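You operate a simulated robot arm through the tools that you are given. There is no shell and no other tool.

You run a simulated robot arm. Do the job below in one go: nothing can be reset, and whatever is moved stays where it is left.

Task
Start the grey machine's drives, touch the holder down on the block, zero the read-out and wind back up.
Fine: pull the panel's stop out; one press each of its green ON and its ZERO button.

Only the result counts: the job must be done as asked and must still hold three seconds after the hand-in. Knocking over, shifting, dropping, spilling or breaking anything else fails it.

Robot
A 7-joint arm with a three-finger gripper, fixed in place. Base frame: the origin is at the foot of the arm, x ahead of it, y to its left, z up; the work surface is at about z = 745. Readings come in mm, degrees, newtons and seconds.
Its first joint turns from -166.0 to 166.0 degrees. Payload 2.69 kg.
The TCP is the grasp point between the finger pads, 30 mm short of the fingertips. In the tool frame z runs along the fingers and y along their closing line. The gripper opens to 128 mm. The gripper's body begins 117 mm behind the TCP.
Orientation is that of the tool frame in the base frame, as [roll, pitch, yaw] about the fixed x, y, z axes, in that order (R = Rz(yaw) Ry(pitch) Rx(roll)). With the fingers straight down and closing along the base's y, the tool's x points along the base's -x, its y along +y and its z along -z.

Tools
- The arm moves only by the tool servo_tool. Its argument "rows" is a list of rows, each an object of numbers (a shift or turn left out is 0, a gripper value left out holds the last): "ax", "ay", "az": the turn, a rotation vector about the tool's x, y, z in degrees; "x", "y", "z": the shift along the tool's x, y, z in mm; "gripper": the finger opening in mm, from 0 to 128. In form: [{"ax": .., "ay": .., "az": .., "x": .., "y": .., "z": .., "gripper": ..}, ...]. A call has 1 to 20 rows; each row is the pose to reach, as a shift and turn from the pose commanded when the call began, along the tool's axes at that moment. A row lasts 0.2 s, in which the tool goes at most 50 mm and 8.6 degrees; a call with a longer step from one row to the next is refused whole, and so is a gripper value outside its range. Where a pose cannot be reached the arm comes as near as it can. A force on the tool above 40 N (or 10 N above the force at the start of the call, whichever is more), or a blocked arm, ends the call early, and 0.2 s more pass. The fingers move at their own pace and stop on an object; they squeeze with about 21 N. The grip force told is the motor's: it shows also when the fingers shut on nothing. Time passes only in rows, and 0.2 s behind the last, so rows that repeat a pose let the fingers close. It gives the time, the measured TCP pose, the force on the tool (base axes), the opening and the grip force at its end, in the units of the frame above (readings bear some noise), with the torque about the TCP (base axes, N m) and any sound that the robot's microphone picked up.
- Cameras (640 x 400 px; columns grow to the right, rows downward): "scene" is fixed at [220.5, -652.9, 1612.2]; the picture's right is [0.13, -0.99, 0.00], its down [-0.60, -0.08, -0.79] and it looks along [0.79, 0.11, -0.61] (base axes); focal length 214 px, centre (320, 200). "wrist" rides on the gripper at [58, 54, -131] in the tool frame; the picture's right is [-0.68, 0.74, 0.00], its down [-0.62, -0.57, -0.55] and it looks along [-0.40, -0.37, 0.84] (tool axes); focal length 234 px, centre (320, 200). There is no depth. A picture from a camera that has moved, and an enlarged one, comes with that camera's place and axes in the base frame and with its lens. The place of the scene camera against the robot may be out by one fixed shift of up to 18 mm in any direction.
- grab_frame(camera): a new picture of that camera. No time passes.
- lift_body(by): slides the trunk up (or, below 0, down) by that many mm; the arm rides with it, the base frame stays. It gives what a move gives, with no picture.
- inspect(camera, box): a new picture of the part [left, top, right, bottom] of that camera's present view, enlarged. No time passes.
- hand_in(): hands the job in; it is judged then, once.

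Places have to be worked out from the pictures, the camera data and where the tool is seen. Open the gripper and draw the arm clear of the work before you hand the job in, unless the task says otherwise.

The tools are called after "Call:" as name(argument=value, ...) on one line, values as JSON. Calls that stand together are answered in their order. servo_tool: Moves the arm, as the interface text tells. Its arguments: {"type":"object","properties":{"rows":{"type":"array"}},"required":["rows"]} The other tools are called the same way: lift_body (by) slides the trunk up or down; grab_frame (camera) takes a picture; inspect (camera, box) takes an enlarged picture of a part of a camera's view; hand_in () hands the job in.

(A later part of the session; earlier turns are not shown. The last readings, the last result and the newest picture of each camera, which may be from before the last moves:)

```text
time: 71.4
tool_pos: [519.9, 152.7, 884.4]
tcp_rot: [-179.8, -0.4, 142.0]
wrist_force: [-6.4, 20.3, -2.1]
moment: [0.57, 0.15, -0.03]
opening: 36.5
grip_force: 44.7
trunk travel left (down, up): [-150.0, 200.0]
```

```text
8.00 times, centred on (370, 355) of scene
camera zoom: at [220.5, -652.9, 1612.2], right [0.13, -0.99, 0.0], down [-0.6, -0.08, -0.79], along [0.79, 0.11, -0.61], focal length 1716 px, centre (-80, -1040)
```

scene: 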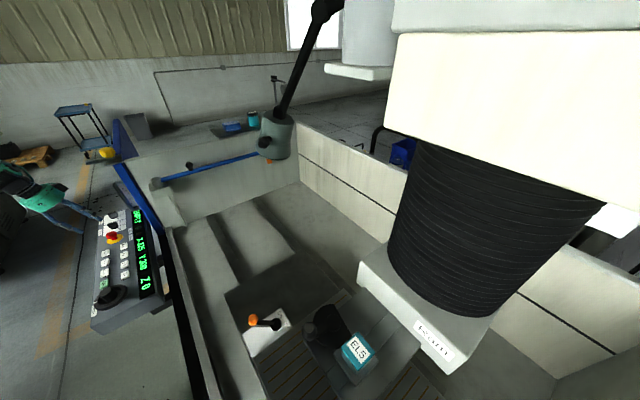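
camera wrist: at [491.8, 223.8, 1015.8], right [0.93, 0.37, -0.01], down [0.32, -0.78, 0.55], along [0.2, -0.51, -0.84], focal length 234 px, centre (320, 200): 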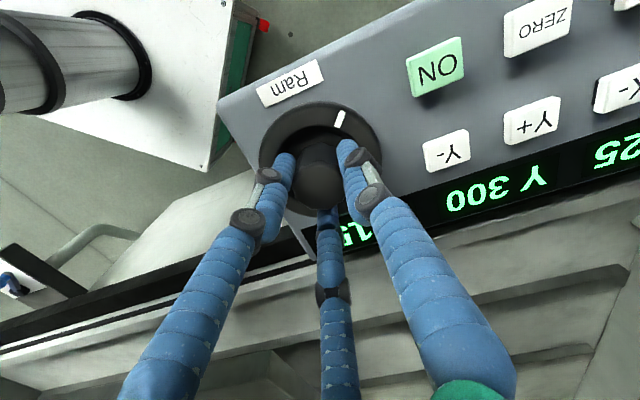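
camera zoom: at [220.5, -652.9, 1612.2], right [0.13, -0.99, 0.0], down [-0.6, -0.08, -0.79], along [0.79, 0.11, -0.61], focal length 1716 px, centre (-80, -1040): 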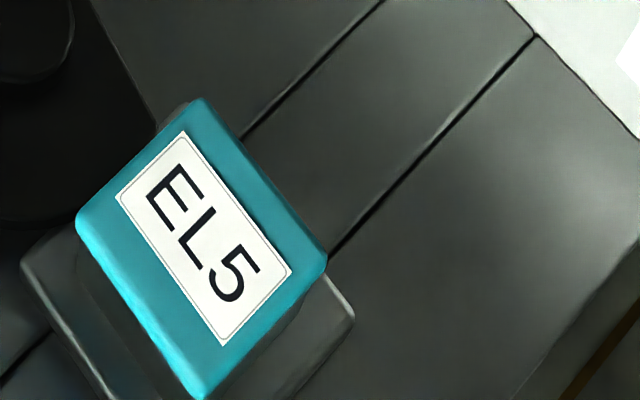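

Z 55, ram ≈ 54 mm down; side load rising to 20 N. I release here, and go look at the remaining gap between electrode and block with the wrist camera before the fine approach.

Call:
servo_tool(rows=[{"gripper": 45}, {"gripper": 66}, {"gripper": 66}, {"z": -20}, {"z": -60}, {"z": -100}, {"z": -140}, {"z": -180}, {"z": -220}, {"z": -265}, {"z": -310}, {"z": -350}])

Call:
inspect(camera="scene", box=[70, 205, 170, 320])

```text
time: 74.0
tool_pos: [523.7, 150.7, 1235.2]
tcp_rot: [-179.7, -0.4, 142.1]
wrist_force: [-1.0, -0.8, 0.5]
moment: [-0.01, -0.02, 0.0]
opening: 66.2
grip_force: 0.0
trunk travel left (down, up): [-150.0, 200.0]
```

```text
3.48 times, centred on (120, 262) of scene
camera zoom: at [220.5, -652.9, 1612.2], right [0.13, -0.99, 0.0], down [-0.6, -0.08, -0.79], along [0.79, 0.11, -0.61], focal length 746 px, centre (1016, -17)
```

zoom: 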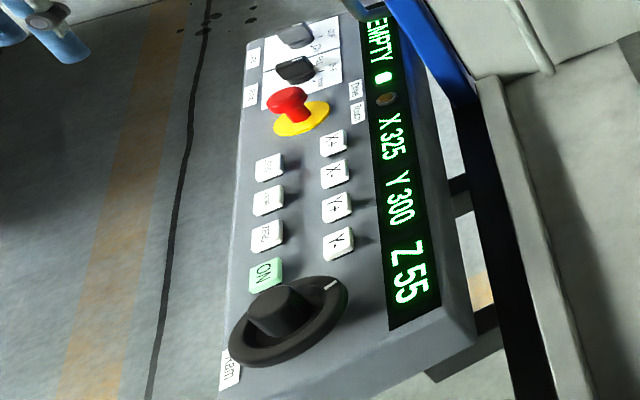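

Z holds at 55. I swing the camera over the tank to look at the electrode/block gap.

Call:
servo_tool(rows=[{"x": -25, "y": -25, "ax": 2.6, "ay": -1.8, "az": 3.0}, {"x": -50, "y": -50, "ax": 5.2, "ay": -3.6, "az": 6.0}, {"x": -75, "y": -74, "ax": 7.7, "ay": -5.4, "az": 9.1}, {"x": -100, "y": -99, "ax": 10.3, "ay": -7.2, "az": 12.1}, {"x": -126, "y": -124, "ax": 12.9, "ay": -9.0, "az": 15.1}, {"x": -151, "y": -149, "ax": 15.5, "ay": -10.8, "az": 18.2}, {"x": -176, "y": -174, "ax": 18.0, "ay": -12.6, "az": 21.2}, {"x": -201, "y": -198, "ax": 20.6, "ay": -14.4, "az": 24.2}, {"x": -201, "y": -198, "ax": 20.6, "ay": -14.4, "az": 24.2}])

Call:
grab_frame(camera="wrist")

```text
time: 76.0
tool_pos: [560.9, -130.3, 1235.6]
tcp_rot: [-162.1, 17.7, 120.4]
wrist_force: [0.1, 0.1, 0.6]
moment: [0.02, 0.05, 0.04]
opening: 65.9
grip_force: 0.1
trunk travel left (down, up): [-150.0, 200.0]
```

```text
taken
camera wrist: at [594.3, -8.8, 1320.3], right [0.97, -0.26, -0.01], down [-0.13, -0.51, 0.85], along [-0.23, -0.82, -0.53], focal length 234 px, centre (320, 200)
```

wrist: 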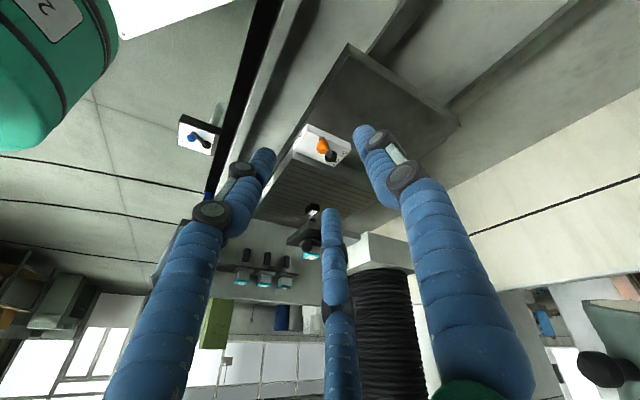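

Call:
inspect(camera="wrist", box=[280, 185, 350, 265])

```text
5.00 times, centred on (315, 225) of wrist
camera zoom: at [594.3, -8.8, 1320.3], right [0.97, -0.26, -0.01], down [-0.13, -0.51, 0.85], along [-0.23, -0.82, -0.53], focal length 1171 px, centre (345, 75)
```

zoom: 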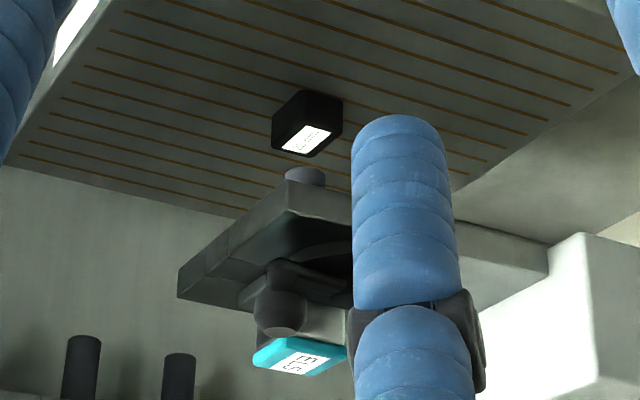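

The remaining gap measures ≈ 26–30 mm (total 80–85 from the start), so touch should come near Z 80–85. I return above the wheel.

Call:
servo_tool(rows=[{"x": 31, "y": 10, "z": -14, "ax": -2.6, "ay": 1.8, "az": -3.0}, {"x": 62, "y": 20, "z": -27, "ax": -5.2, "ay": 3.6, "az": -6.0}, {"x": 93, "y": 30, "z": -41, "ax": -7.7, "ay": 5.4, "az": -9.1}, {"x": 124, "y": 40, "z": -55, "ax": -10.3, "ay": 7.2, "az": -12.1}, {"x": 155, "y": 50, "z": -69, "ax": -12.9, "ay": 9.0, "az": -15.1}, {"x": 185, "y": 60, "z": -82, "ax": -15.5, "ay": 10.8, "az": -18.2}, {"x": 216, "y": 70, "z": -96, "ax": -18.0, "ay": 12.6, "az": -21.2}, {"x": 247.3, "y": 80, "z": -109.8, "ax": -20.6, "ay": 14.4, "az": -24.2}, {"x": 247.3, "y": 80, "z": -109.8, "ax": -20.6, "ay": 14.4, "az": -24.2}])

Call:
servo_tool(rows=[{"z": 30, "az": -7}, {"z": 60, "az": -14}, {"z": 90, "az": -21}, {"z": 120, "az": -28}, {"z": 150, "az": -35}, {"z": 180, "az": -42}, {"z": 210, "az": -49}, {"z": 240, "az": -56}, {"z": 260, "az": -60}, {"z": 260, "az": -60}])

Call:
grab_frame(camera="wrist")

Call:
inspect(camera="wrist", box=[260, 70, 380, 180])

```text
time: 78.0
tool_pos: [524.0, 151.3, 1234.8]
tcp_rot: [-179.8, -0.3, 142.1]
wrist_force: [-0.2, 0.5, -0.3]
moment: [-0.06, -0.01, 0.02]
opening: 66.4
grip_force: 0.1
trunk travel left (down, up): [-150.0, 200.0]
```

```text
time: 80.2
tool_pos: [522.4, 153.0, 976.1]
tcp_rot: [179.8, -0.4, -157.9]
wrist_force: [0.3, -0.1, 0.1]
moment: [0.03, 0.05, 0.0]
opening: 65.8
grip_force: 0.1
trunk travel left (down, up): [-150.0, 200.0]
```

```text
taken
camera wrist: at [448.6, 177.7, 1107.3], right [0.35, 0.94, 0.0], down [0.79, -0.29, 0.54], along [0.51, -0.19, -0.84], focal length 234 px, centre (320, 200)
```

wrist: 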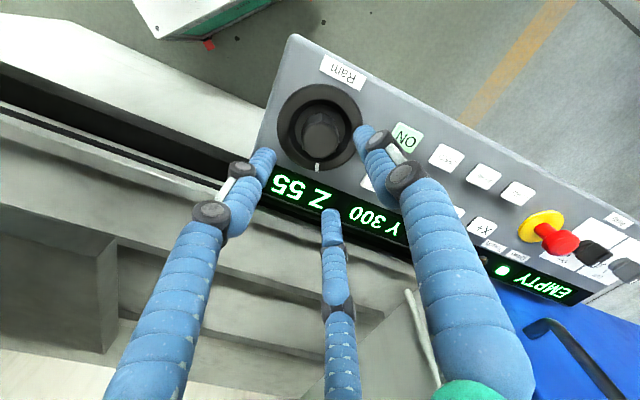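

```text
3.64 times, centred on (320, 125) of wrist
camera zoom: at [448.6, 177.7, 1107.3], right [0.35, 0.94, 0.0], down [0.79, -0.29, 0.54], along [0.51, -0.19, -0.84], focal length 852 px, centre (320, 473)
```

zoom: 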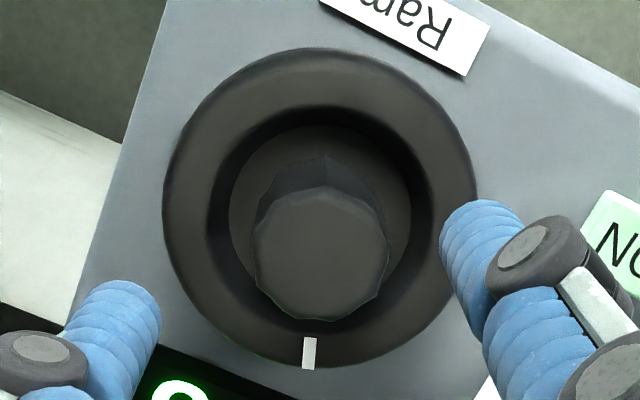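

The hub is centred on the tool axis within ~0.5 mm. I descend 91 mm and re-grip.

Call:
servo_tool(rows=[{"z": 20, "gripper": 66}, {"z": 50}, {"z": 75}, {"z": 88}, {"z": 91}, {"z": 91, "gripper": 56}, {"z": 91, "gripper": 46}, {"z": 91, "gripper": 40}, {"z": 91, "gripper": 37}, {"z": 91, "gripper": 35}, {"z": 91, "gripper": 35}])

Call:
inspect(camera="scene", box=[70, 205, 170, 320])

```text
time: 82.6
tool_pos: [519.9, 152.9, 883.5]
tcp_rot: [179.8, -0.2, -157.9]
wrist_force: [2.8, 11.3, 7.6]
moment: [0.46, -0.1, -0.02]
opening: 37.5
grip_force: 44.8
trunk travel left (down, up): [-150.0, 200.0]
```

```text
3.48 times, centred on (120, 262) of scene
camera zoom: at [220.5, -652.9, 1612.2], right [0.13, -0.99, 0.0], down [-0.6, -0.08, -0.79], along [0.79, 0.11, -0.61], focal length 746 px, centre (1016, -17)
```

zoom: 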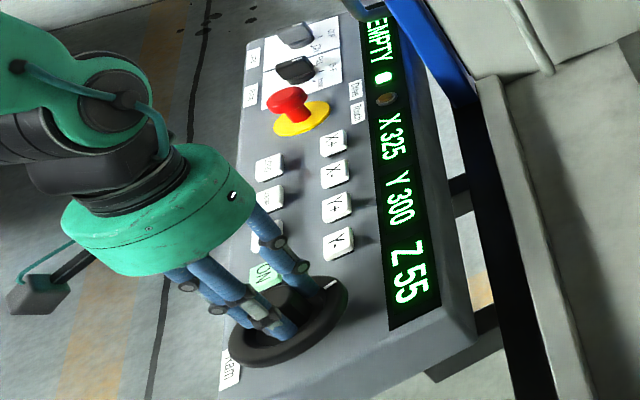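

Gripped, modest load. I shift ~1 mm to ease it and turn 30° clockwise (≈10 mm).

Call:
servo_tool(rows=[{"x": -0.5, "y": 0.8, "z": -0.4, "gripper": 33}, {"x": -0.5, "y": 0.8, "z": -0.4, "az": 3}, {"x": -0.5, "y": 0.8, "z": -0.4, "az": 6}, {"x": -0.5, "y": 0.8, "z": -0.4, "az": 9}, {"x": -0.5, "y": 0.8, "z": -0.4, "az": 12}, {"x": -0.5, "y": 0.8, "z": -0.4, "az": 15}, {"x": -0.5, "y": 0.8, "z": -0.4, "az": 18}, {"x": -0.5, "y": 0.8, "z": -0.4, "az": 21}, {"x": -0.5, "y": 0.8, "z": -0.4, "az": 24}, {"x": -0.5, "y": 0.8, "z": -0.4, "az": 27}, {"x": -0.5, "y": 0.8, "z": -0.4, "az": 30}, {"x": -0.5, "y": 0.8, "z": -0.4, "az": 30}])

Call:
inspect(camera="scene", box=[70, 205, 170, 320])

Call:
inspect(camera="scene", box=[330, 340, 410, 390])

```text
time: 85.2
tool_pos: [521.2, 152.6, 884.4]
tcp_rot: [-180.0, -0.5, 172.0]
wrist_force: [8.8, -9.8, 4.1]
moment: [-0.36, -0.41, -0.01]
opening: 36.9
grip_force: 45.1
trunk travel left (down, up): [-150.0, 200.0]
```

```text
3.48 times, centred on (120, 262) of scene
camera zoom: at [220.5, -652.9, 1612.2], right [0.13, -0.99, 0.0], down [-0.6, -0.08, -0.79], along [0.79, 0.11, -0.61], focal length 746 px, centre (1016, -17)
```

zoom: 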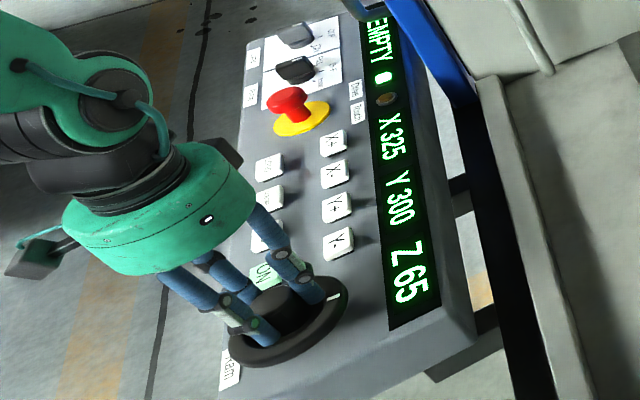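

```text
8.00 times, centred on (370, 365) of scene
camera zoom: at [220.5, -652.9, 1612.2], right [0.13, -0.99, 0.0], down [-0.6, -0.08, -0.79], along [0.79, 0.11, -0.61], focal length 1716 px, centre (-80, -1120)
```

zoom: 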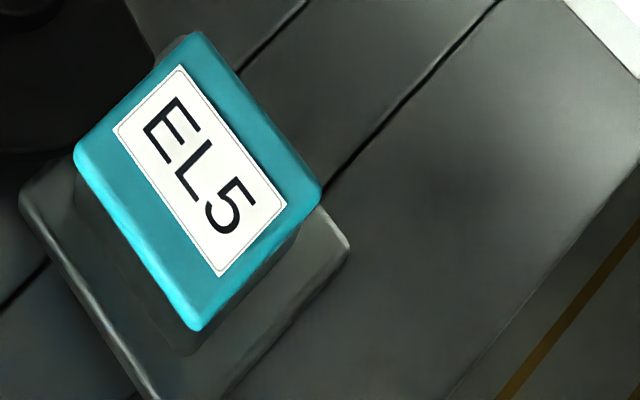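

Z 65, touch lamp dark. I turn 21° more (≈7 mm), easing the side load.

Call:
servo_tool(rows=[{"x": -0.5, "y": -0.4, "gripper": 33}, {"x": -0.5, "y": -0.4, "az": 3}, {"x": -0.5, "y": -0.4, "az": 6}, {"x": -0.5, "y": -0.4, "az": 9}, {"x": -0.5, "y": -0.4, "az": 12}, {"x": -0.5, "y": -0.4, "az": 15}, {"x": -0.5, "y": -0.4, "az": 18}, {"x": -0.5, "y": -0.4, "az": 21}, {"x": -0.5, "y": -0.4, "az": 21}])

Call:
inspect(camera="scene", box=[70, 205, 170, 320])

Call:
inspect(camera="scene", box=[330, 340, 410, 390])

```text
time: 87.2
tool_pos: [520.7, 153.4, 883.5]
tcp_rot: [-179.9, -0.4, 151.0]
wrist_force: [3.5, -18.9, 1.6]
moment: [-0.75, -0.06, -0.01]
opening: 36.5
grip_force: 45.0
trunk travel left (down, up): [-150.0, 200.0]
```

```text
3.48 times, centred on (120, 262) of scene
camera zoom: at [220.5, -652.9, 1612.2], right [0.13, -0.99, 0.0], down [-0.6, -0.08, -0.79], along [0.79, 0.11, -0.61], focal length 746 px, centre (1016, -17)
```

zoom: 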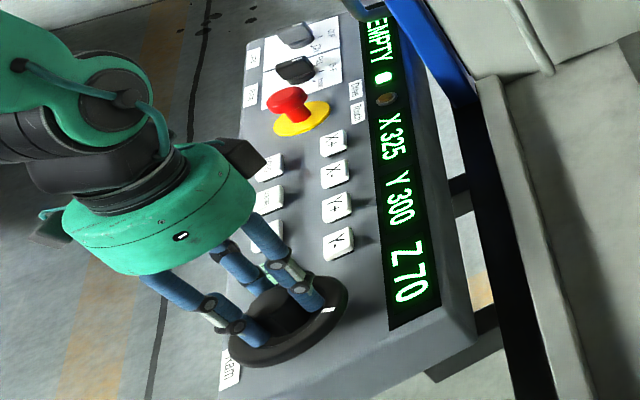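

```text
8.00 times, centred on (370, 365) of scene
camera zoom: at [220.5, -652.9, 1612.2], right [0.13, -0.99, 0.0], down [-0.6, -0.08, -0.79], along [0.79, 0.11, -0.61], focal length 1716 px, centre (-80, -1120)
```

zoom: 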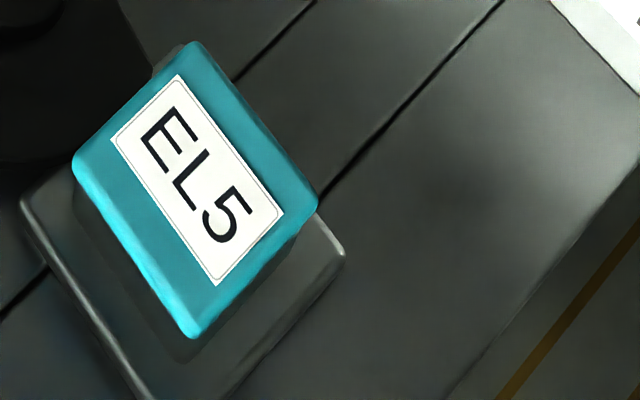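

Z 70 and still dark. Now finer: ease the load and turn 9° (≈3 mm), then check.

Call:
servo_tool(rows=[{"x": -0.4, "y": -0.5, "gripper": 33}, {"x": -0.8, "y": -1.0}, {"x": -0.8, "y": -1.0, "az": 2}, {"x": -0.8, "y": -1.0, "az": 4}, {"x": -0.8, "y": -1.0, "az": 6}, {"x": -0.8, "y": -1.0, "az": 8}, {"x": -0.8, "y": -1.0, "az": 9}])

Call:
inspect(camera="scene", box=[100, 215, 170, 315])

```text
time: 88.8
tool_pos: [520.8, 151.7, 885.3]
tcp_rot: [-179.7, -0.4, 142.0]
wrist_force: [-16.7, 27.8, 6.7]
moment: [1.0, 0.61, 0.01]
opening: 36.4
grip_force: 45.1
trunk travel left (down, up): [-150.0, 200.0]
```

```text
4.00 times, centred on (135, 265) of scene
camera zoom: at [220.5, -652.9, 1612.2], right [0.13, -0.99, 0.0], down [-0.6, -0.08, -0.79], along [0.79, 0.11, -0.61], focal length 858 px, centre (1060, -60)
```

zoom: 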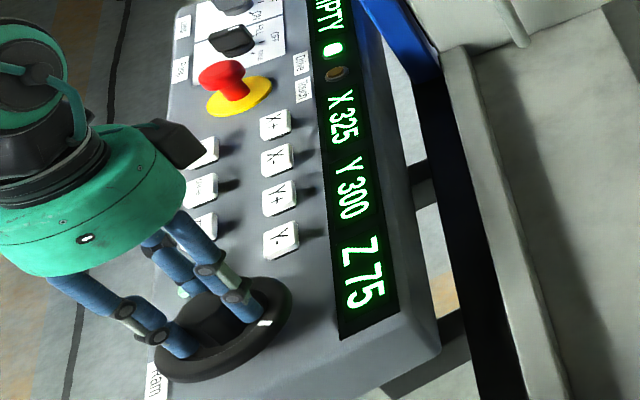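

Z 75, Touch still dark; I over-corrected the offset slightly, so I give part back and turn 3° (≈1 mm).

Call:
servo_tool(rows=[{"x": 0.3, "y": 0.1, "gripper": 33}, {"x": 0.6, "y": 0.25}, {"x": 0.6, "y": 0.25, "az": 1.5}, {"x": 0.6, "y": 0.25, "az": 3}, {"x": 0.6, "y": 0.25, "az": 3}])

Call:
inspect(camera="scene", box=[100, 215, 170, 315])

```text
time: 90.0
tool_pos: [521.6, 151.8, 884.7]
tcp_rot: [-179.6, -0.4, 139.1]
wrist_force: [-17.8, 17.2, 9.0]
moment: [0.48, 0.55, -0.05]
opening: 36.5
grip_force: 45.4
trunk travel left (down, up): [-150.0, 200.0]
```

```text
4.00 times, centred on (135, 265) of scene
camera zoom: at [220.5, -652.9, 1612.2], right [0.13, -0.99, 0.0], down [-0.6, -0.08, -0.79], along [0.79, 0.11, -0.61], focal length 858 px, centre (1060, -60)
```

zoom: 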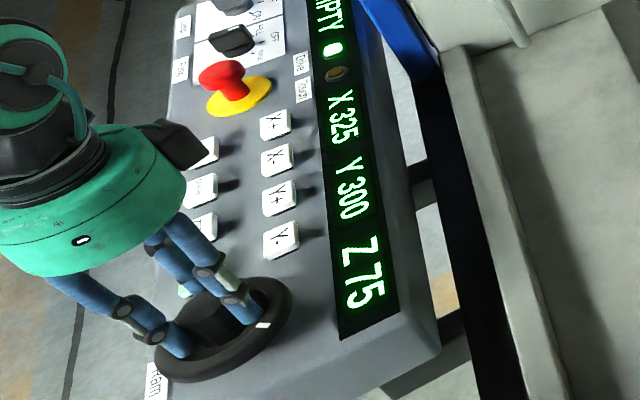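

Still dark at ≈75. Next 3°, with a small load correction.

Call:
servo_tool(rows=[{"x": 0.5, "gripper": 33}, {"x": 0.5, "az": 1.5}, {"x": 0.5, "az": 3}, {"x": 0.5, "az": 3}])

Call:
inspect(camera="scene", box=[100, 215, 170, 315])

```text
time: 91.0
tool_pos: [520.2, 152.9, 883.8]
tcp_rot: [-179.7, -0.4, 136.0]
wrist_force: [-7.3, 6.6, -1.3]
moment: [0.24, -0.06, 0.01]
opening: 36.5
grip_force: 44.9
trunk travel left (down, up): [-150.0, 200.0]
```

```text
4.00 times, centred on (135, 265) of scene
camera zoom: at [220.5, -652.9, 1612.2], right [0.13, -0.99, 0.0], down [-0.6, -0.08, -0.79], along [0.79, 0.11, -0.61], focal length 858 px, centre (1060, -60)
```

zoom: 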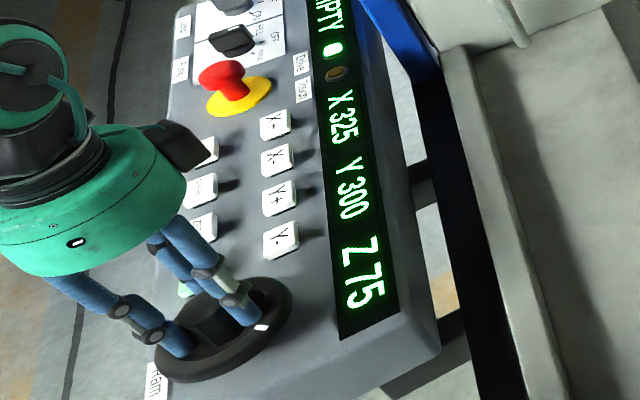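

Loads low; ≈76 mm, still dark. Another 3°.

Call:
servo_tool(rows=[{"x": 0.2, "az": 1.5, "gripper": 33}, {"x": 0.2, "az": 3}, {"x": 0.2, "az": 3}])

Call:
inspect(camera="scene", box=[100, 215, 170, 315])

```text
time: 91.8
tool_pos: [521.3, 151.8, 883.4]
tcp_rot: [-179.7, -0.4, 133.1]
wrist_force: [-1.3, 7.0, -7.3]
moment: [0.22, -0.04, 0.01]
opening: 36.6
grip_force: 45.2
trunk travel left (down, up): [-150.0, 200.0]
```

```text
4.00 times, centred on (135, 265) of scene
camera zoom: at [220.5, -652.9, 1612.2], right [0.13, -0.99, 0.0], down [-0.6, -0.08, -0.79], along [0.79, 0.11, -0.61], focal length 858 px, centre (1060, -60)
```

zoom: 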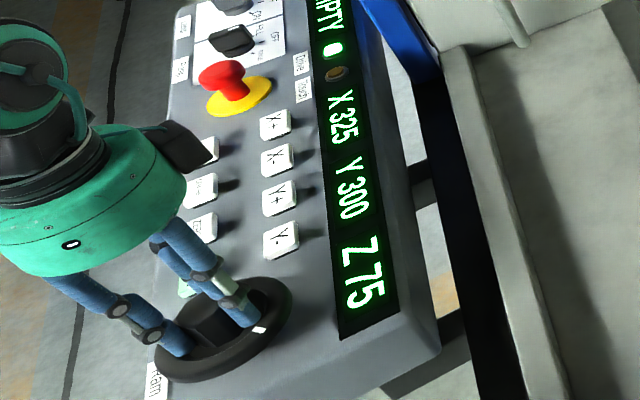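

Still dark at ≈77. Another 3°.

Call:
servo_tool(rows=[{"az": 1.5, "gripper": 33}, {"az": 3}, {"az": 3}])

Call:
inspect(camera="scene", box=[100, 215, 170, 315])

```text
time: 92.6
tool_pos: [519.6, 153.2, 883.7]
tcp_rot: [-179.7, -0.4, 130.1]
wrist_force: [9.3, -2.3, -21.7]
moment: [-0.18, -0.47, 0.0]
opening: 36.7
grip_force: 44.8
trunk travel left (down, up): [-150.0, 200.0]
```

```text
4.00 times, centred on (135, 265) of scene
camera zoom: at [220.5, -652.9, 1612.2], right [0.13, -0.99, 0.0], down [-0.6, -0.08, -0.79], along [0.79, 0.11, -0.61], focal length 858 px, centre (1060, -60)
```

zoom: 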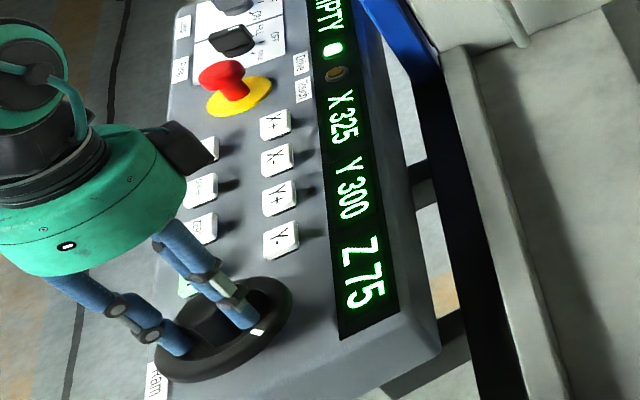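

Still dark at ≈77–78. I relax the vertical load and turn another 3°.

Call:
servo_tool(rows=[{"x": -0.3, "y": 0.2, "z": 0.7, "gripper": 33}, {"x": -0.3, "y": 0.2, "z": 0.7, "az": 1.5}, {"x": -0.3, "y": 0.2, "z": 0.7, "az": 3}, {"x": -0.3, "y": 0.2, "z": 0.7, "az": 3}])

Call:
inspect(camera="scene", box=[100, 215, 170, 315])

```text
time: 93.6
tool_pos: [521.3, 151.9, 884.6]
tcp_rot: [-179.7, -0.3, 127.1]
wrist_force: [3.6, -2.4, -1.6]
moment: [-0.07, -0.04, -0.01]
opening: 36.4
grip_force: 44.5
trunk travel left (down, up): [-150.0, 200.0]
```

```text
4.00 times, centred on (135, 265) of scene
camera zoom: at [220.5, -652.9, 1612.2], right [0.13, -0.99, 0.0], down [-0.6, -0.08, -0.79], along [0.79, 0.11, -0.61], focal length 858 px, centre (1060, -60)
```

zoom: 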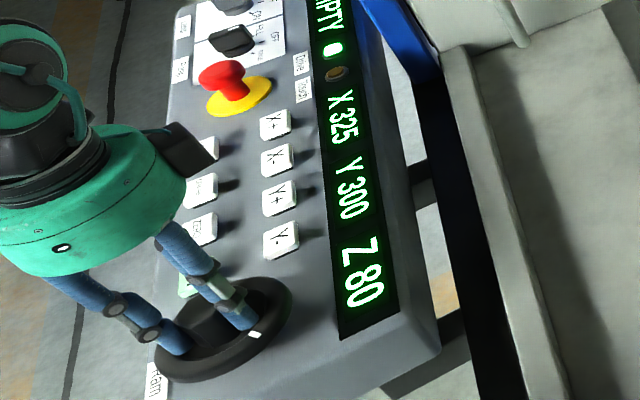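

Display flips to 80, so Z ≈ 78. From here I use 2° (≈0.7 mm) steps.

Call:
servo_tool(rows=[{"az": 1, "gripper": 33}, {"az": 2}, {"az": 2}])

Call:
inspect(camera="scene", box=[100, 215, 170, 315])

```text
time: 94.4
tool_pos: [521.5, 151.6, 884.0]
tcp_rot: [-179.6, -0.3, 125.2]
wrist_force: [1.8, 1.9, -0.1]
moment: [0.03, 0.03, -0.01]
opening: 36.7
grip_force: 44.8
trunk travel left (down, up): [-150.0, 200.0]
```

```text
4.00 times, centred on (135, 265) of scene
camera zoom: at [220.5, -652.9, 1612.2], right [0.13, -0.99, 0.0], down [-0.6, -0.08, -0.79], along [0.79, 0.11, -0.61], focal length 858 px, centre (1060, -60)
```

zoom: 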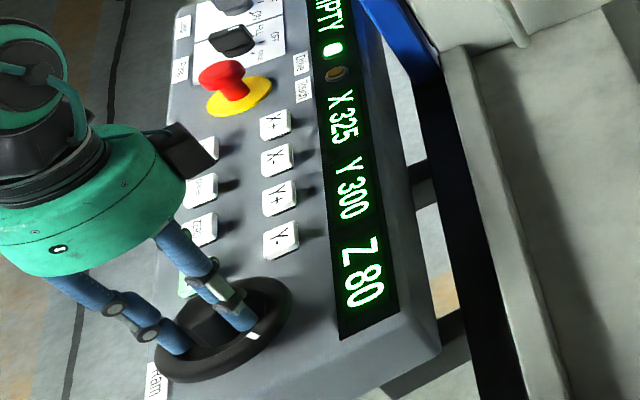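

Dark; continuing 2°.

Call:
servo_tool(rows=[{"az": 1, "gripper": 33}, {"az": 2}, {"az": 2}])

Call:
inspect(camera="scene", box=[100, 215, 170, 315])

```text
time: 95.2
tool_pos: [520.5, 151.9, 883.6]
tcp_rot: [-179.7, -0.2, 123.1]
wrist_force: [-1.4, 8.8, 3.1]
moment: [0.29, 0.11, 0.0]
opening: 36.4
grip_force: 44.2
trunk travel left (down, up): [-150.0, 200.0]
```

```text
4.00 times, centred on (135, 265) of scene
camera zoom: at [220.5, -652.9, 1612.2], right [0.13, -0.99, 0.0], down [-0.6, -0.08, -0.79], along [0.79, 0.11, -0.61], focal length 858 px, centre (1060, -60)
```

zoom: 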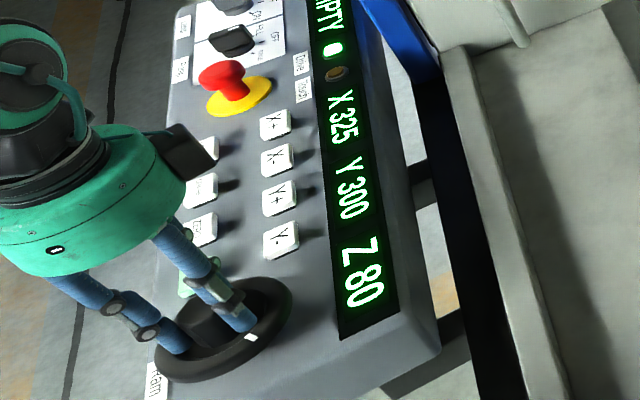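

Dark at ≈79; another 2°.

Call:
servo_tool(rows=[{"az": 1, "gripper": 33}, {"az": 2}, {"az": 2}])

Call:
inspect(camera="scene", box=[100, 215, 170, 315])

```text
time: 96.0
tool_pos: [520.2, 152.5, 883.8]
tcp_rot: [-179.7, -0.2, 121.1]
wrist_force: [-5.4, 20.9, 1.1]
moment: [0.68, 0.14, -0.03]
opening: 36.8
grip_force: 45.1
trunk travel left (down, up): [-150.0, 200.0]
```

```text
4.00 times, centred on (135, 265) of scene
camera zoom: at [220.5, -652.9, 1612.2], right [0.13, -0.99, 0.0], down [-0.6, -0.08, -0.79], along [0.79, 0.11, -0.61], focal length 858 px, centre (1060, -60)
```

zoom: 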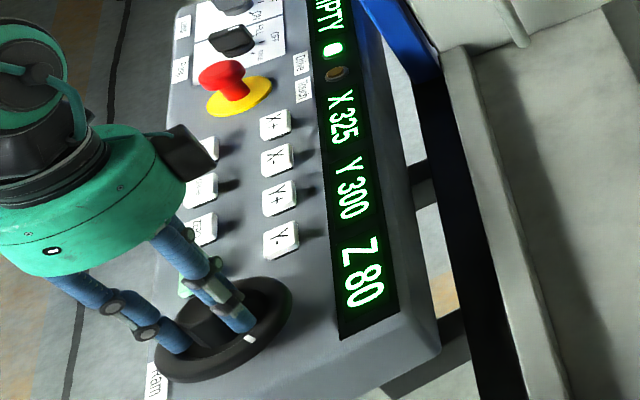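

Still dark at ≈80. Ease the side load and another 2°.

Call:
servo_tool(rows=[{"x": 0.6, "y": 0.15, "gripper": 33}, {"x": 0.6, "y": 0.15, "az": 1}, {"x": 0.6, "y": 0.15, "az": 2}, {"x": 0.6, "y": 0.15, "az": 2}])

Call:
inspect(camera="scene", box=[100, 215, 170, 315])

```text
time: 97.0
tool_pos: [521.6, 152.4, 884.2]
tcp_rot: [-179.6, -0.4, 119.0]
wrist_force: [-0.9, 4.0, 1.3]
moment: [0.06, -0.04, 0.01]
opening: 36.6
grip_force: 44.8
trunk travel left (down, up): [-150.0, 200.0]
```

```text
4.00 times, centred on (135, 265) of scene
camera zoom: at [220.5, -652.9, 1612.2], right [0.13, -0.99, 0.0], down [-0.6, -0.08, -0.79], along [0.79, 0.11, -0.61], focal length 858 px, centre (1060, -60)
```

zoom: 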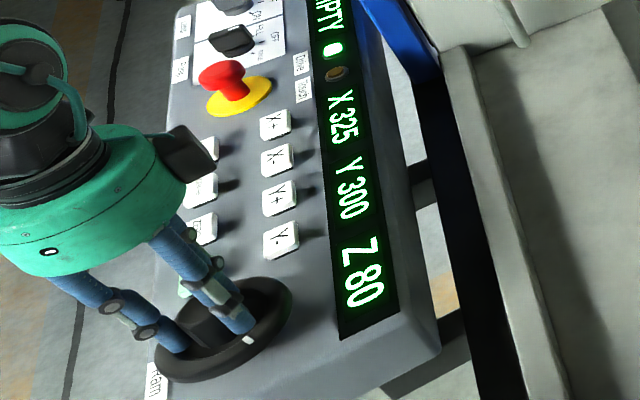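

Dark at ≈80.5. Another 2°, watching the lamp close-up.

Call:
servo_tool(rows=[{"az": 1, "gripper": 33}, {"az": 2}, {"az": 2}])

Call:
inspect(camera="scene", box=[100, 215, 170, 315])

Call:
inspect(camera="scene", box=[330, 340, 410, 390])

```text
time: 97.8
tool_pos: [520.4, 152.2, 884.6]
tcp_rot: [-179.7, -0.3, 117.0]
wrist_force: [-3.6, 9.4, 8.5]
moment: [0.35, 0.24, -0.04]
opening: 36.3
grip_force: 45.0
trunk travel left (down, up): [-150.0, 200.0]
```

```text
4.00 times, centred on (135, 265) of scene
camera zoom: at [220.5, -652.9, 1612.2], right [0.13, -0.99, 0.0], down [-0.6, -0.08, -0.79], along [0.79, 0.11, -0.61], focal length 858 px, centre (1060, -60)
```

zoom: 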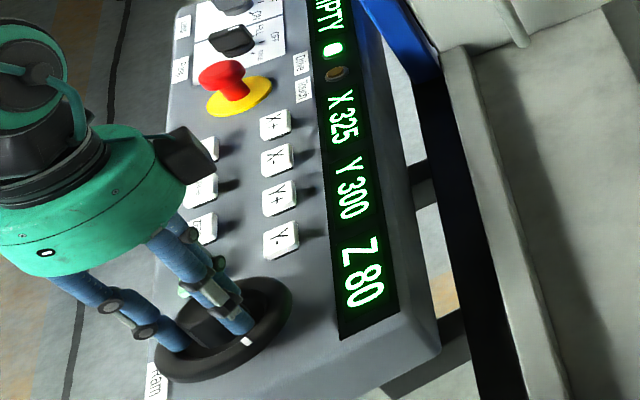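

```text
8.00 times, centred on (370, 365) of scene
camera zoom: at [220.5, -652.9, 1612.2], right [0.13, -0.99, 0.0], down [-0.6, -0.08, -0.79], along [0.79, 0.11, -0.61], focal length 1716 px, centre (-80, -1120)
```

zoom: 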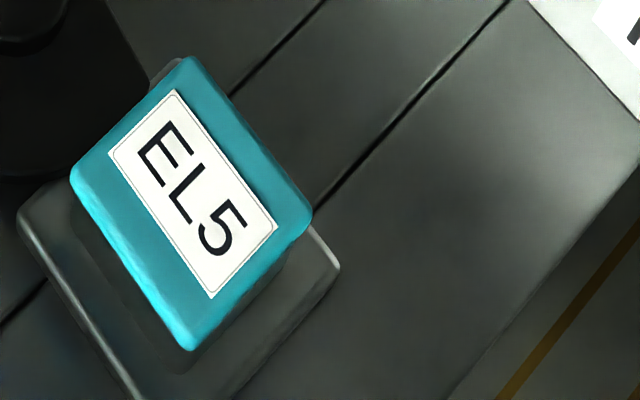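

Dark at ≈81. Continuing 2°.

Call:
servo_tool(rows=[{"x": 0.2, "az": 1, "gripper": 33}, {"x": 0.2, "az": 2}, {"x": 0.2, "az": 2}])

Call:
inspect(camera="scene", box=[100, 215, 170, 315])

```text
time: 98.6
tool_pos: [519.2, 151.8, 884.9]
tcp_rot: [-179.8, -0.2, 115.1]
wrist_force: [-2.3, 0.6, 11.7]
moment: [0.0, 0.0, -0.01]
opening: 36.2
grip_force: 44.8
trunk travel left (down, up): [-150.0, 200.0]
```

```text
4.00 times, centred on (135, 265) of scene
camera zoom: at [220.5, -652.9, 1612.2], right [0.13, -0.99, 0.0], down [-0.6, -0.08, -0.79], along [0.79, 0.11, -0.61], focal length 858 px, centre (1060, -60)
```

zoom: 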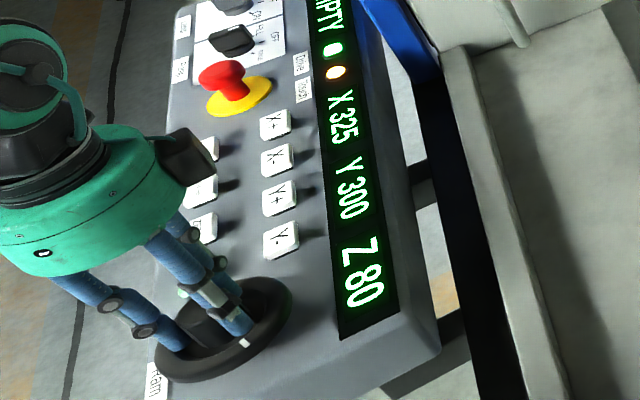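

The Touch lamp is lit amber: the electrode is on the block (Z ≈ 81.5). I release the wheel gently and check that Touch stays lit.

Call:
servo_tool(rows=[{"gripper": 38}, {"gripper": 46}, {"gripper": 60}, {"gripper": 66}, {"gripper": 66}])

Call:
inspect(camera="scene", box=[100, 215, 170, 315])

```text
time: 99.8
tool_pos: [520.9, 152.6, 884.2]
tcp_rot: [-179.5, -0.4, 115.1]
wrist_force: [-0.1, -0.6, 0.6]
moment: [0.0, 0.02, -0.05]
opening: 65.8
grip_force: 0.1
trunk travel left (down, up): [-150.0, 200.0]
```

```text
4.00 times, centred on (135, 265) of scene
camera zoom: at [220.5, -652.9, 1612.2], right [0.13, -0.99, 0.0], down [-0.6, -0.08, -0.79], along [0.79, 0.11, -0.61], focal length 858 px, centre (1060, -60)
```

zoom: 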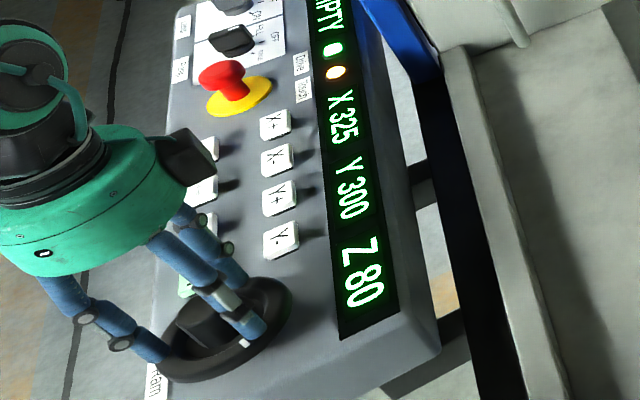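

Touch stays lit. I rise 100 mm, then swing to above ZERO with the fingers closed.

Call:
servo_tool(rows=[{"z": -20, "gripper": 66}, {"z": -50}, {"z": -80}, {"z": -100}, {"z": -100}])

Call:
servo_tool(rows=[{"x": 9, "y": 15, "az": -7, "gripper": 0}, {"x": 19, "y": 32, "az": -14}, {"x": 28, "y": 48, "az": -21}, {"x": 38, "y": 64, "az": -28}, {"x": 47, "y": 79, "az": -35}, {"x": 56, "y": 95, "az": -42}, {"x": 66, "y": 111, "az": -49}, {"x": 75, "y": 127, "az": -56}, {"x": 84, "y": 141.6, "az": -64.9}, {"x": 84, "y": 141.6, "az": -64.9}])

Call:
grab_frame(camera="wrist")

```text
time: 101.0
tool_pos: [522.9, 151.4, 982.2]
tcp_rot: [-179.6, -0.4, 115.1]
wrist_force: [-0.7, -0.2, -0.7]
moment: [0.0, -0.01, 0.02]
opening: 66.0
grip_force: 0.1
trunk travel left (down, up): [-150.0, 200.0]
```

```text
refused: row 9 steps farther than a row can; nothing moved
```

```text
taken
camera wrist: at [547.3, 225.4, 1113.9], right [0.95, -0.3, -0.01], down [-0.25, -0.8, 0.55], along [-0.17, -0.52, -0.84], focal length 234 px, centre (320, 200)
```

wrist: 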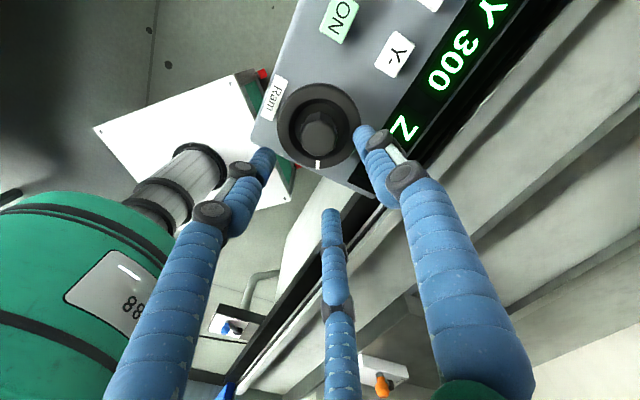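

The last row turned too far in one step; I resend with even steps.

Call:
servo_tool(rows=[{"x": 9, "y": 15, "az": -7, "gripper": 0}, {"x": 19, "y": 32, "az": -14}, {"x": 28, "y": 48, "az": -21}, {"x": 38, "y": 64, "az": -28}, {"x": 47, "y": 79, "az": -35}, {"x": 56, "y": 95, "az": -42}, {"x": 66, "y": 111, "az": -49}, {"x": 75, "y": 127, "az": -57}, {"x": 84, "y": 141.6, "az": -64.9}, {"x": 84, "y": 141.6, "az": -64.9}])

Call:
grab_frame(camera="wrist")

Call:
inspect(camera="scene", box=[80, 205, 170, 320])

```text
time: 103.2
tool_pos: [616.4, 288.6, 981.3]
tcp_rot: [179.9, -0.5, 180.0]
wrist_force: [0.7, 0.0, 0.4]
moment: [-0.01, 0.0, -0.01]
opening: 2.1
grip_force: 21.0
trunk travel left (down, up): [-150.0, 200.0]
```

```text
taken
camera wrist: at [558.1, 339.5, 1113.6], right [0.68, 0.74, 0.0], down [0.62, -0.57, 0.54], along [0.4, -0.37, -0.84], focal length 234 px, centre (320, 200)
```

wrist: 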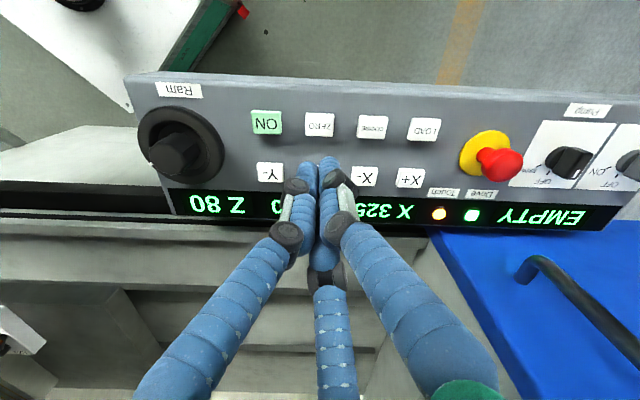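

```text
3.48 times, centred on (125, 262) of scene
camera zoom: at [220.5, -652.9, 1612.2], right [0.13, -0.99, 0.0], down [-0.6, -0.08, -0.79], along [0.79, 0.11, -0.61], focal length 746 px, centre (998, -17)
```

zoom: 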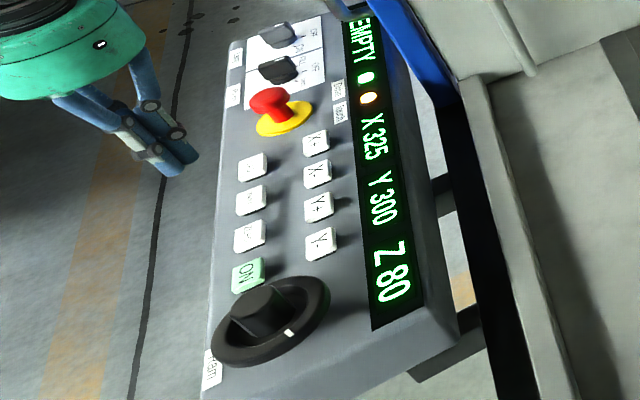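

Drive and Touch both lit; ZERO is right below the fingertips. I zoom to check the alignment before descending.

Call:
inspect(camera="wrist", box=[240, 90, 400, 190])

```text
4.00 times, centred on (320, 140) of wrist
camera zoom: at [558.1, 339.5, 1113.6], right [0.68, 0.74, 0.0], down [0.62, -0.57, 0.54], along [0.4, -0.37, -0.84], focal length 937 px, centre (320, 440)
```

zoom: 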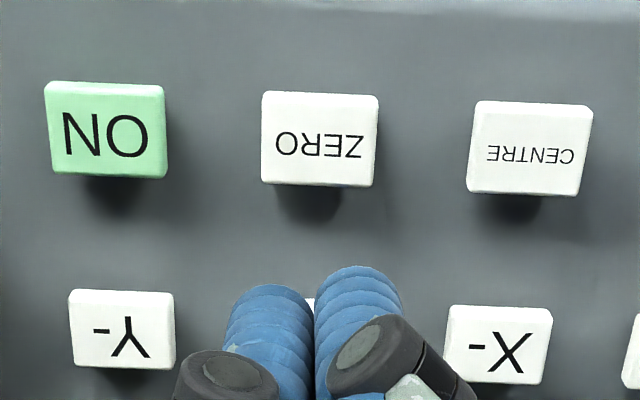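

ZERO is aligned within ~1.5 mm. I descend to ~15 mm above, then press in small steps.

Call:
servo_tool(rows=[{"z": 25, "gripper": 0}, {"z": 55}, {"z": 85}, {"z": 103}, {"z": 103}])

Call:
servo_tool(rows=[{"z": 3, "gripper": 0}, {"z": 6}, {"z": 9}, {"z": 11}, {"z": 11}])

Call:
inspect(camera="scene", box=[80, 205, 170, 320])

```text
time: 104.4
tool_pos: [613.2, 288.1, 880.2]
tcp_rot: [179.9, -0.6, -180.0]
wrist_force: [0.0, -0.7, -0.2]
moment: [0.03, 0.02, 0.0]
opening: 2.3
grip_force: 20.8
trunk travel left (down, up): [-150.0, 200.0]
```

```text
time: 105.6
tool_pos: [613.1, 288.9, 869.6]
tcp_rot: [179.9, -0.4, 180.0]
wrist_force: [-0.3, -0.4, -0.6]
moment: [0.0, 0.01, -0.03]
opening: 2.4
grip_force: 20.9
trunk travel left (down, up): [-150.0, 200.0]
```

```text
3.48 times, centred on (125, 262) of scene
camera zoom: at [220.5, -652.9, 1612.2], right [0.13, -0.99, 0.0], down [-0.6, -0.08, -0.79], along [0.79, 0.11, -0.61], focal length 746 px, centre (998, -17)
```

zoom: 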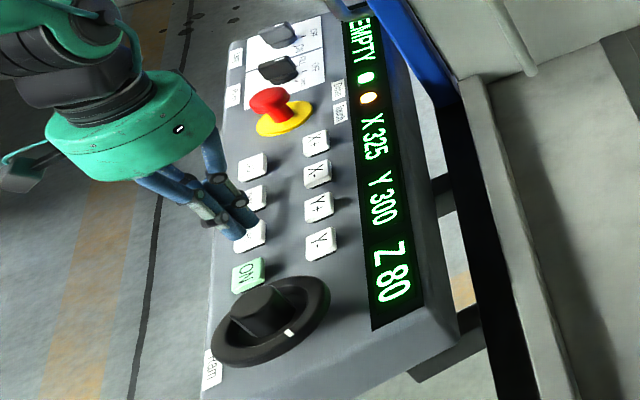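

Tips are just over ZERO, no contact yet. I continue down in small steps until the click.

Call:
servo_tool(rows=[{"z": 2, "gripper": 0}, {"z": 4}, {"z": 6}, {"z": 7}])

Call:
servo_tool(rows=[{"z": 1.5, "gripper": 0}, {"z": 3}])

Call:
inspect(camera="scene", box=[80, 205, 170, 320])

```text
time: 106.6
tool_pos: [612.3, 288.6, 861.5]
tcp_rot: [179.8, -0.3, 179.9]
wrist_force: [-0.3, -0.6, 0.3]
moment: [-0.02, 0.01, -0.01]
opening: 2.3
grip_force: 20.8
trunk travel left (down, up): [-150.0, 200.0]
```

```text
time: 107.2
tool_pos: [611.5, 288.2, 859.1]
tcp_rot: [179.8, -0.4, -180.0]
wrist_force: [0.0, 0.0, 0.6]
moment: [-0.01, -0.06, 0.0]
opening: 2.3
grip_force: 21.2
trunk travel left (down, up): [-150.0, 200.0]
```

```text
3.48 times, centred on (125, 262) of scene
camera zoom: at [220.5, -652.9, 1612.2], right [0.13, -0.99, 0.0], down [-0.6, -0.08, -0.79], along [0.79, 0.11, -0.61], focal length 746 px, centre (998, -17)
```

zoom: 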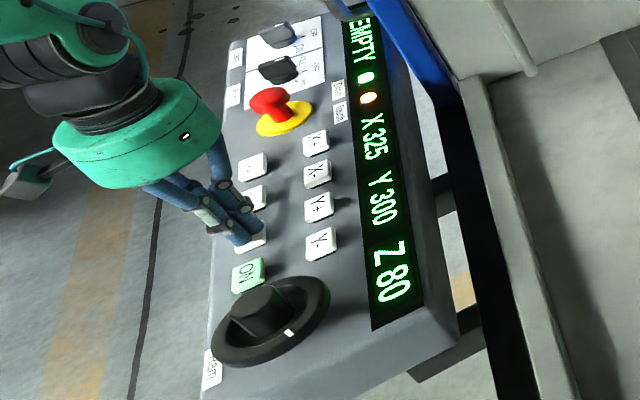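

No click yet at TCP z 859. A further 2 mm.

Call:
servo_tool(rows=[{"z": 1, "gripper": 0}, {"z": 2}])

Call:
inspect(camera="scene", box=[80, 205, 170, 320])

```text
time: 107.8
tool_pos: [611.9, 289.1, 856.9]
tcp_rot: [179.8, -0.4, 179.9]
wrist_force: [-0.3, -0.1, 1.2]
moment: [0.02, -0.03, 0.02]
opening: 2.3
grip_force: 20.9
trunk travel left (down, up): [-150.0, 200.0]
heard: click
```

```text
3.48 times, centred on (125, 262) of scene
camera zoom: at [220.5, -652.9, 1612.2], right [0.13, -0.99, 0.0], down [-0.6, -0.08, -0.79], along [0.79, 0.11, -0.61], focal length 746 px, centre (998, -17)
```

zoom: 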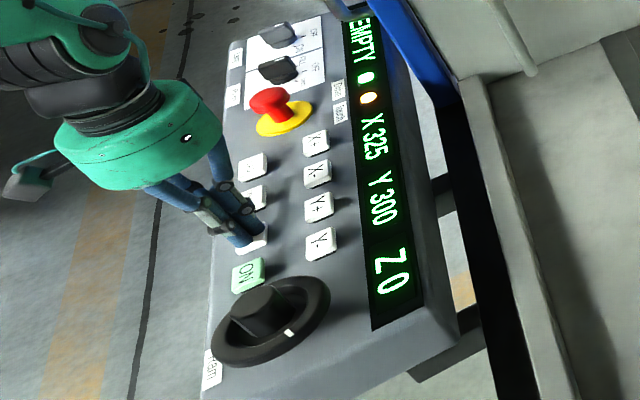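

Click, the read-out shows Z 0 with Touch still lit. I lift off and return above the wheel, turning to yaw ≈55° so there is room for a long counter-clockwise wind.

Call:
servo_tool(rows=[{"z": -10, "gripper": 0}, {"z": -40}, {"z": -80}, {"z": -120}])

Call:
servo_tool(rows=[{"x": 6, "y": -9, "az": 8, "gripper": 66}, {"x": 12, "y": -18, "az": 16}, {"x": 18, "y": -27, "az": 24}, {"x": 24, "y": -36, "az": 32}, {"x": 30, "y": -45, "az": 40}, {"x": 36, "y": -54, "az": 48}, {"x": 42, "y": -63, "az": 56}, {"x": 48, "y": -72, "az": 64}, {"x": 54, "y": -81, "az": 72}, {"x": 60, "y": -90, "az": 80}, {"x": 66, "y": -99, "az": 88}, {"x": 72, "y": -108, "az": 96}, {"x": 78, "y": -117, "az": 104}, {"x": 84, "y": -126, "az": 112}, {"x": 91, "y": -136, "az": 120}, {"x": 91, "y": -136, "az": 125}, {"x": 91, "y": -136, "az": 125}])

Call:
inspect(camera="wrist", box=[260, 70, 380, 180])

Call:
inspect(camera="scene", box=[80, 205, 170, 320])

```text
time: 108.8
tool_pos: [612.8, 287.8, 976.4]
tcp_rot: [180.0, -0.6, 179.9]
wrist_force: [0.3, -0.3, -0.2]
moment: [0.04, 0.02, -0.01]
opening: 2.2
grip_force: 21.4
trunk travel left (down, up): [-150.0, 200.0]
```

```text
time: 112.4
tool_pos: [522.6, 153.4, 977.4]
tcp_rot: [-179.5, 0.3, 54.9]
wrist_force: [-0.7, -0.4, 0.3]
moment: [-0.02, 0.01, 0.0]
opening: 66.1
grip_force: 0.0
trunk travel left (down, up): [-150.0, 200.0]
```

```text
3.64 times, centred on (320, 125) of wrist
camera zoom: at [601.2, 168.1, 1108.1], right [0.21, -0.98, 0.0], down [-0.81, -0.18, 0.55], along [-0.54, -0.12, -0.83], focal length 852 px, centre (320, 473)
```

zoom: 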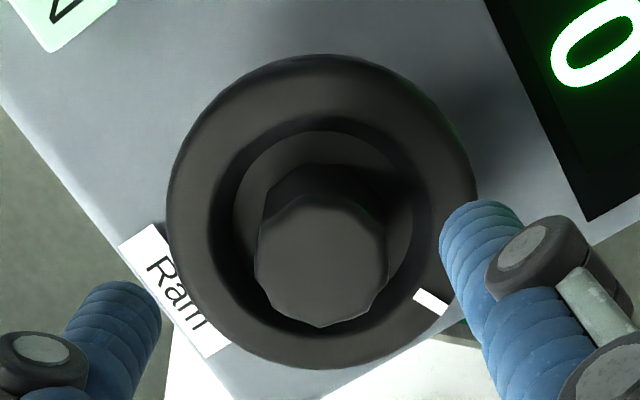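

```text
3.48 times, centred on (125, 262) of scene
camera zoom: at [220.5, -652.9, 1612.2], right [0.13, -0.99, 0.0], down [-0.6, -0.08, -0.79], along [0.79, 0.11, -0.61], focal length 746 px, centre (998, -17)
```

zoom: 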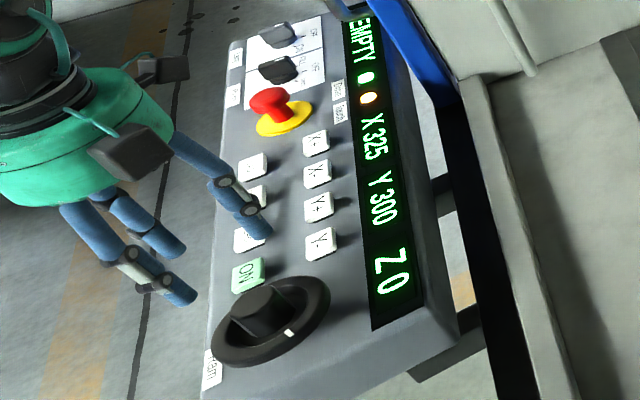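

Centred within ~2 mm. I correct (tilt 0.5° and ~2 mm), descend 93 mm, and grip the hub.

Call:
servo_tool(rows=[{"x": -1.9, "y": -0.6, "z": 20, "ax": -0.4, "ay": 0.2, "gripper": 66}, {"x": -1.9, "y": -0.6, "z": 50, "ax": -0.4, "ay": 0.2}, {"x": -1.9, "y": -0.6, "z": 78, "ax": -0.4, "ay": 0.2}, {"x": -1.9, "y": -0.6, "z": 90, "ax": -0.4, "ay": 0.2}, {"x": -1.9, "y": -0.6, "z": 93, "ax": -0.4, "ay": 0.2}, {"x": -1.9, "y": -0.6, "z": 93, "ax": -0.4, "ay": 0.2, "gripper": 56}, {"x": -1.9, "y": -0.6, "z": 93, "ax": -0.4, "ay": 0.2, "gripper": 46}, {"x": -1.9, "y": -0.6, "z": 93, "ax": -0.4, "ay": 0.2, "gripper": 40}, {"x": -1.9, "y": -0.6, "z": 93, "ax": -0.4, "ay": 0.2, "gripper": 38}, {"x": -1.9, "y": -0.6, "z": 93, "ax": -0.4, "ay": 0.2, "gripper": 36}, {"x": -1.9, "y": -0.6, "z": 93, "ax": -0.4, "ay": 0.2, "gripper": 35}])

Call:
inspect(camera="scene", box=[80, 205, 170, 320])

```text
time: 114.8
tool_pos: [518.9, 150.8, 885.0]
tcp_rot: [-179.9, -0.2, 55.0]
wrist_force: [3.2, 0.4, 9.5]
moment: [-0.16, 0.24, -0.05]
opening: 38.2
grip_force: 45.9
trunk travel left (down, up): [-150.0, 200.0]
```

```text
3.48 times, centred on (125, 262) of scene
camera zoom: at [220.5, -652.9, 1612.2], right [0.13, -0.99, 0.0], down [-0.6, -0.08, -0.79], along [0.79, 0.11, -0.61], focal length 746 px, centre (998, -17)
```

zoom: 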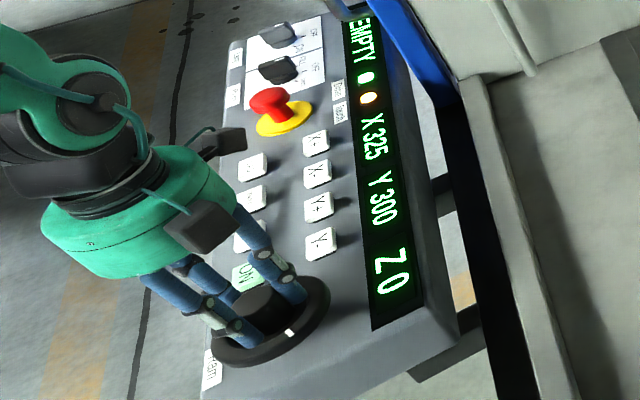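

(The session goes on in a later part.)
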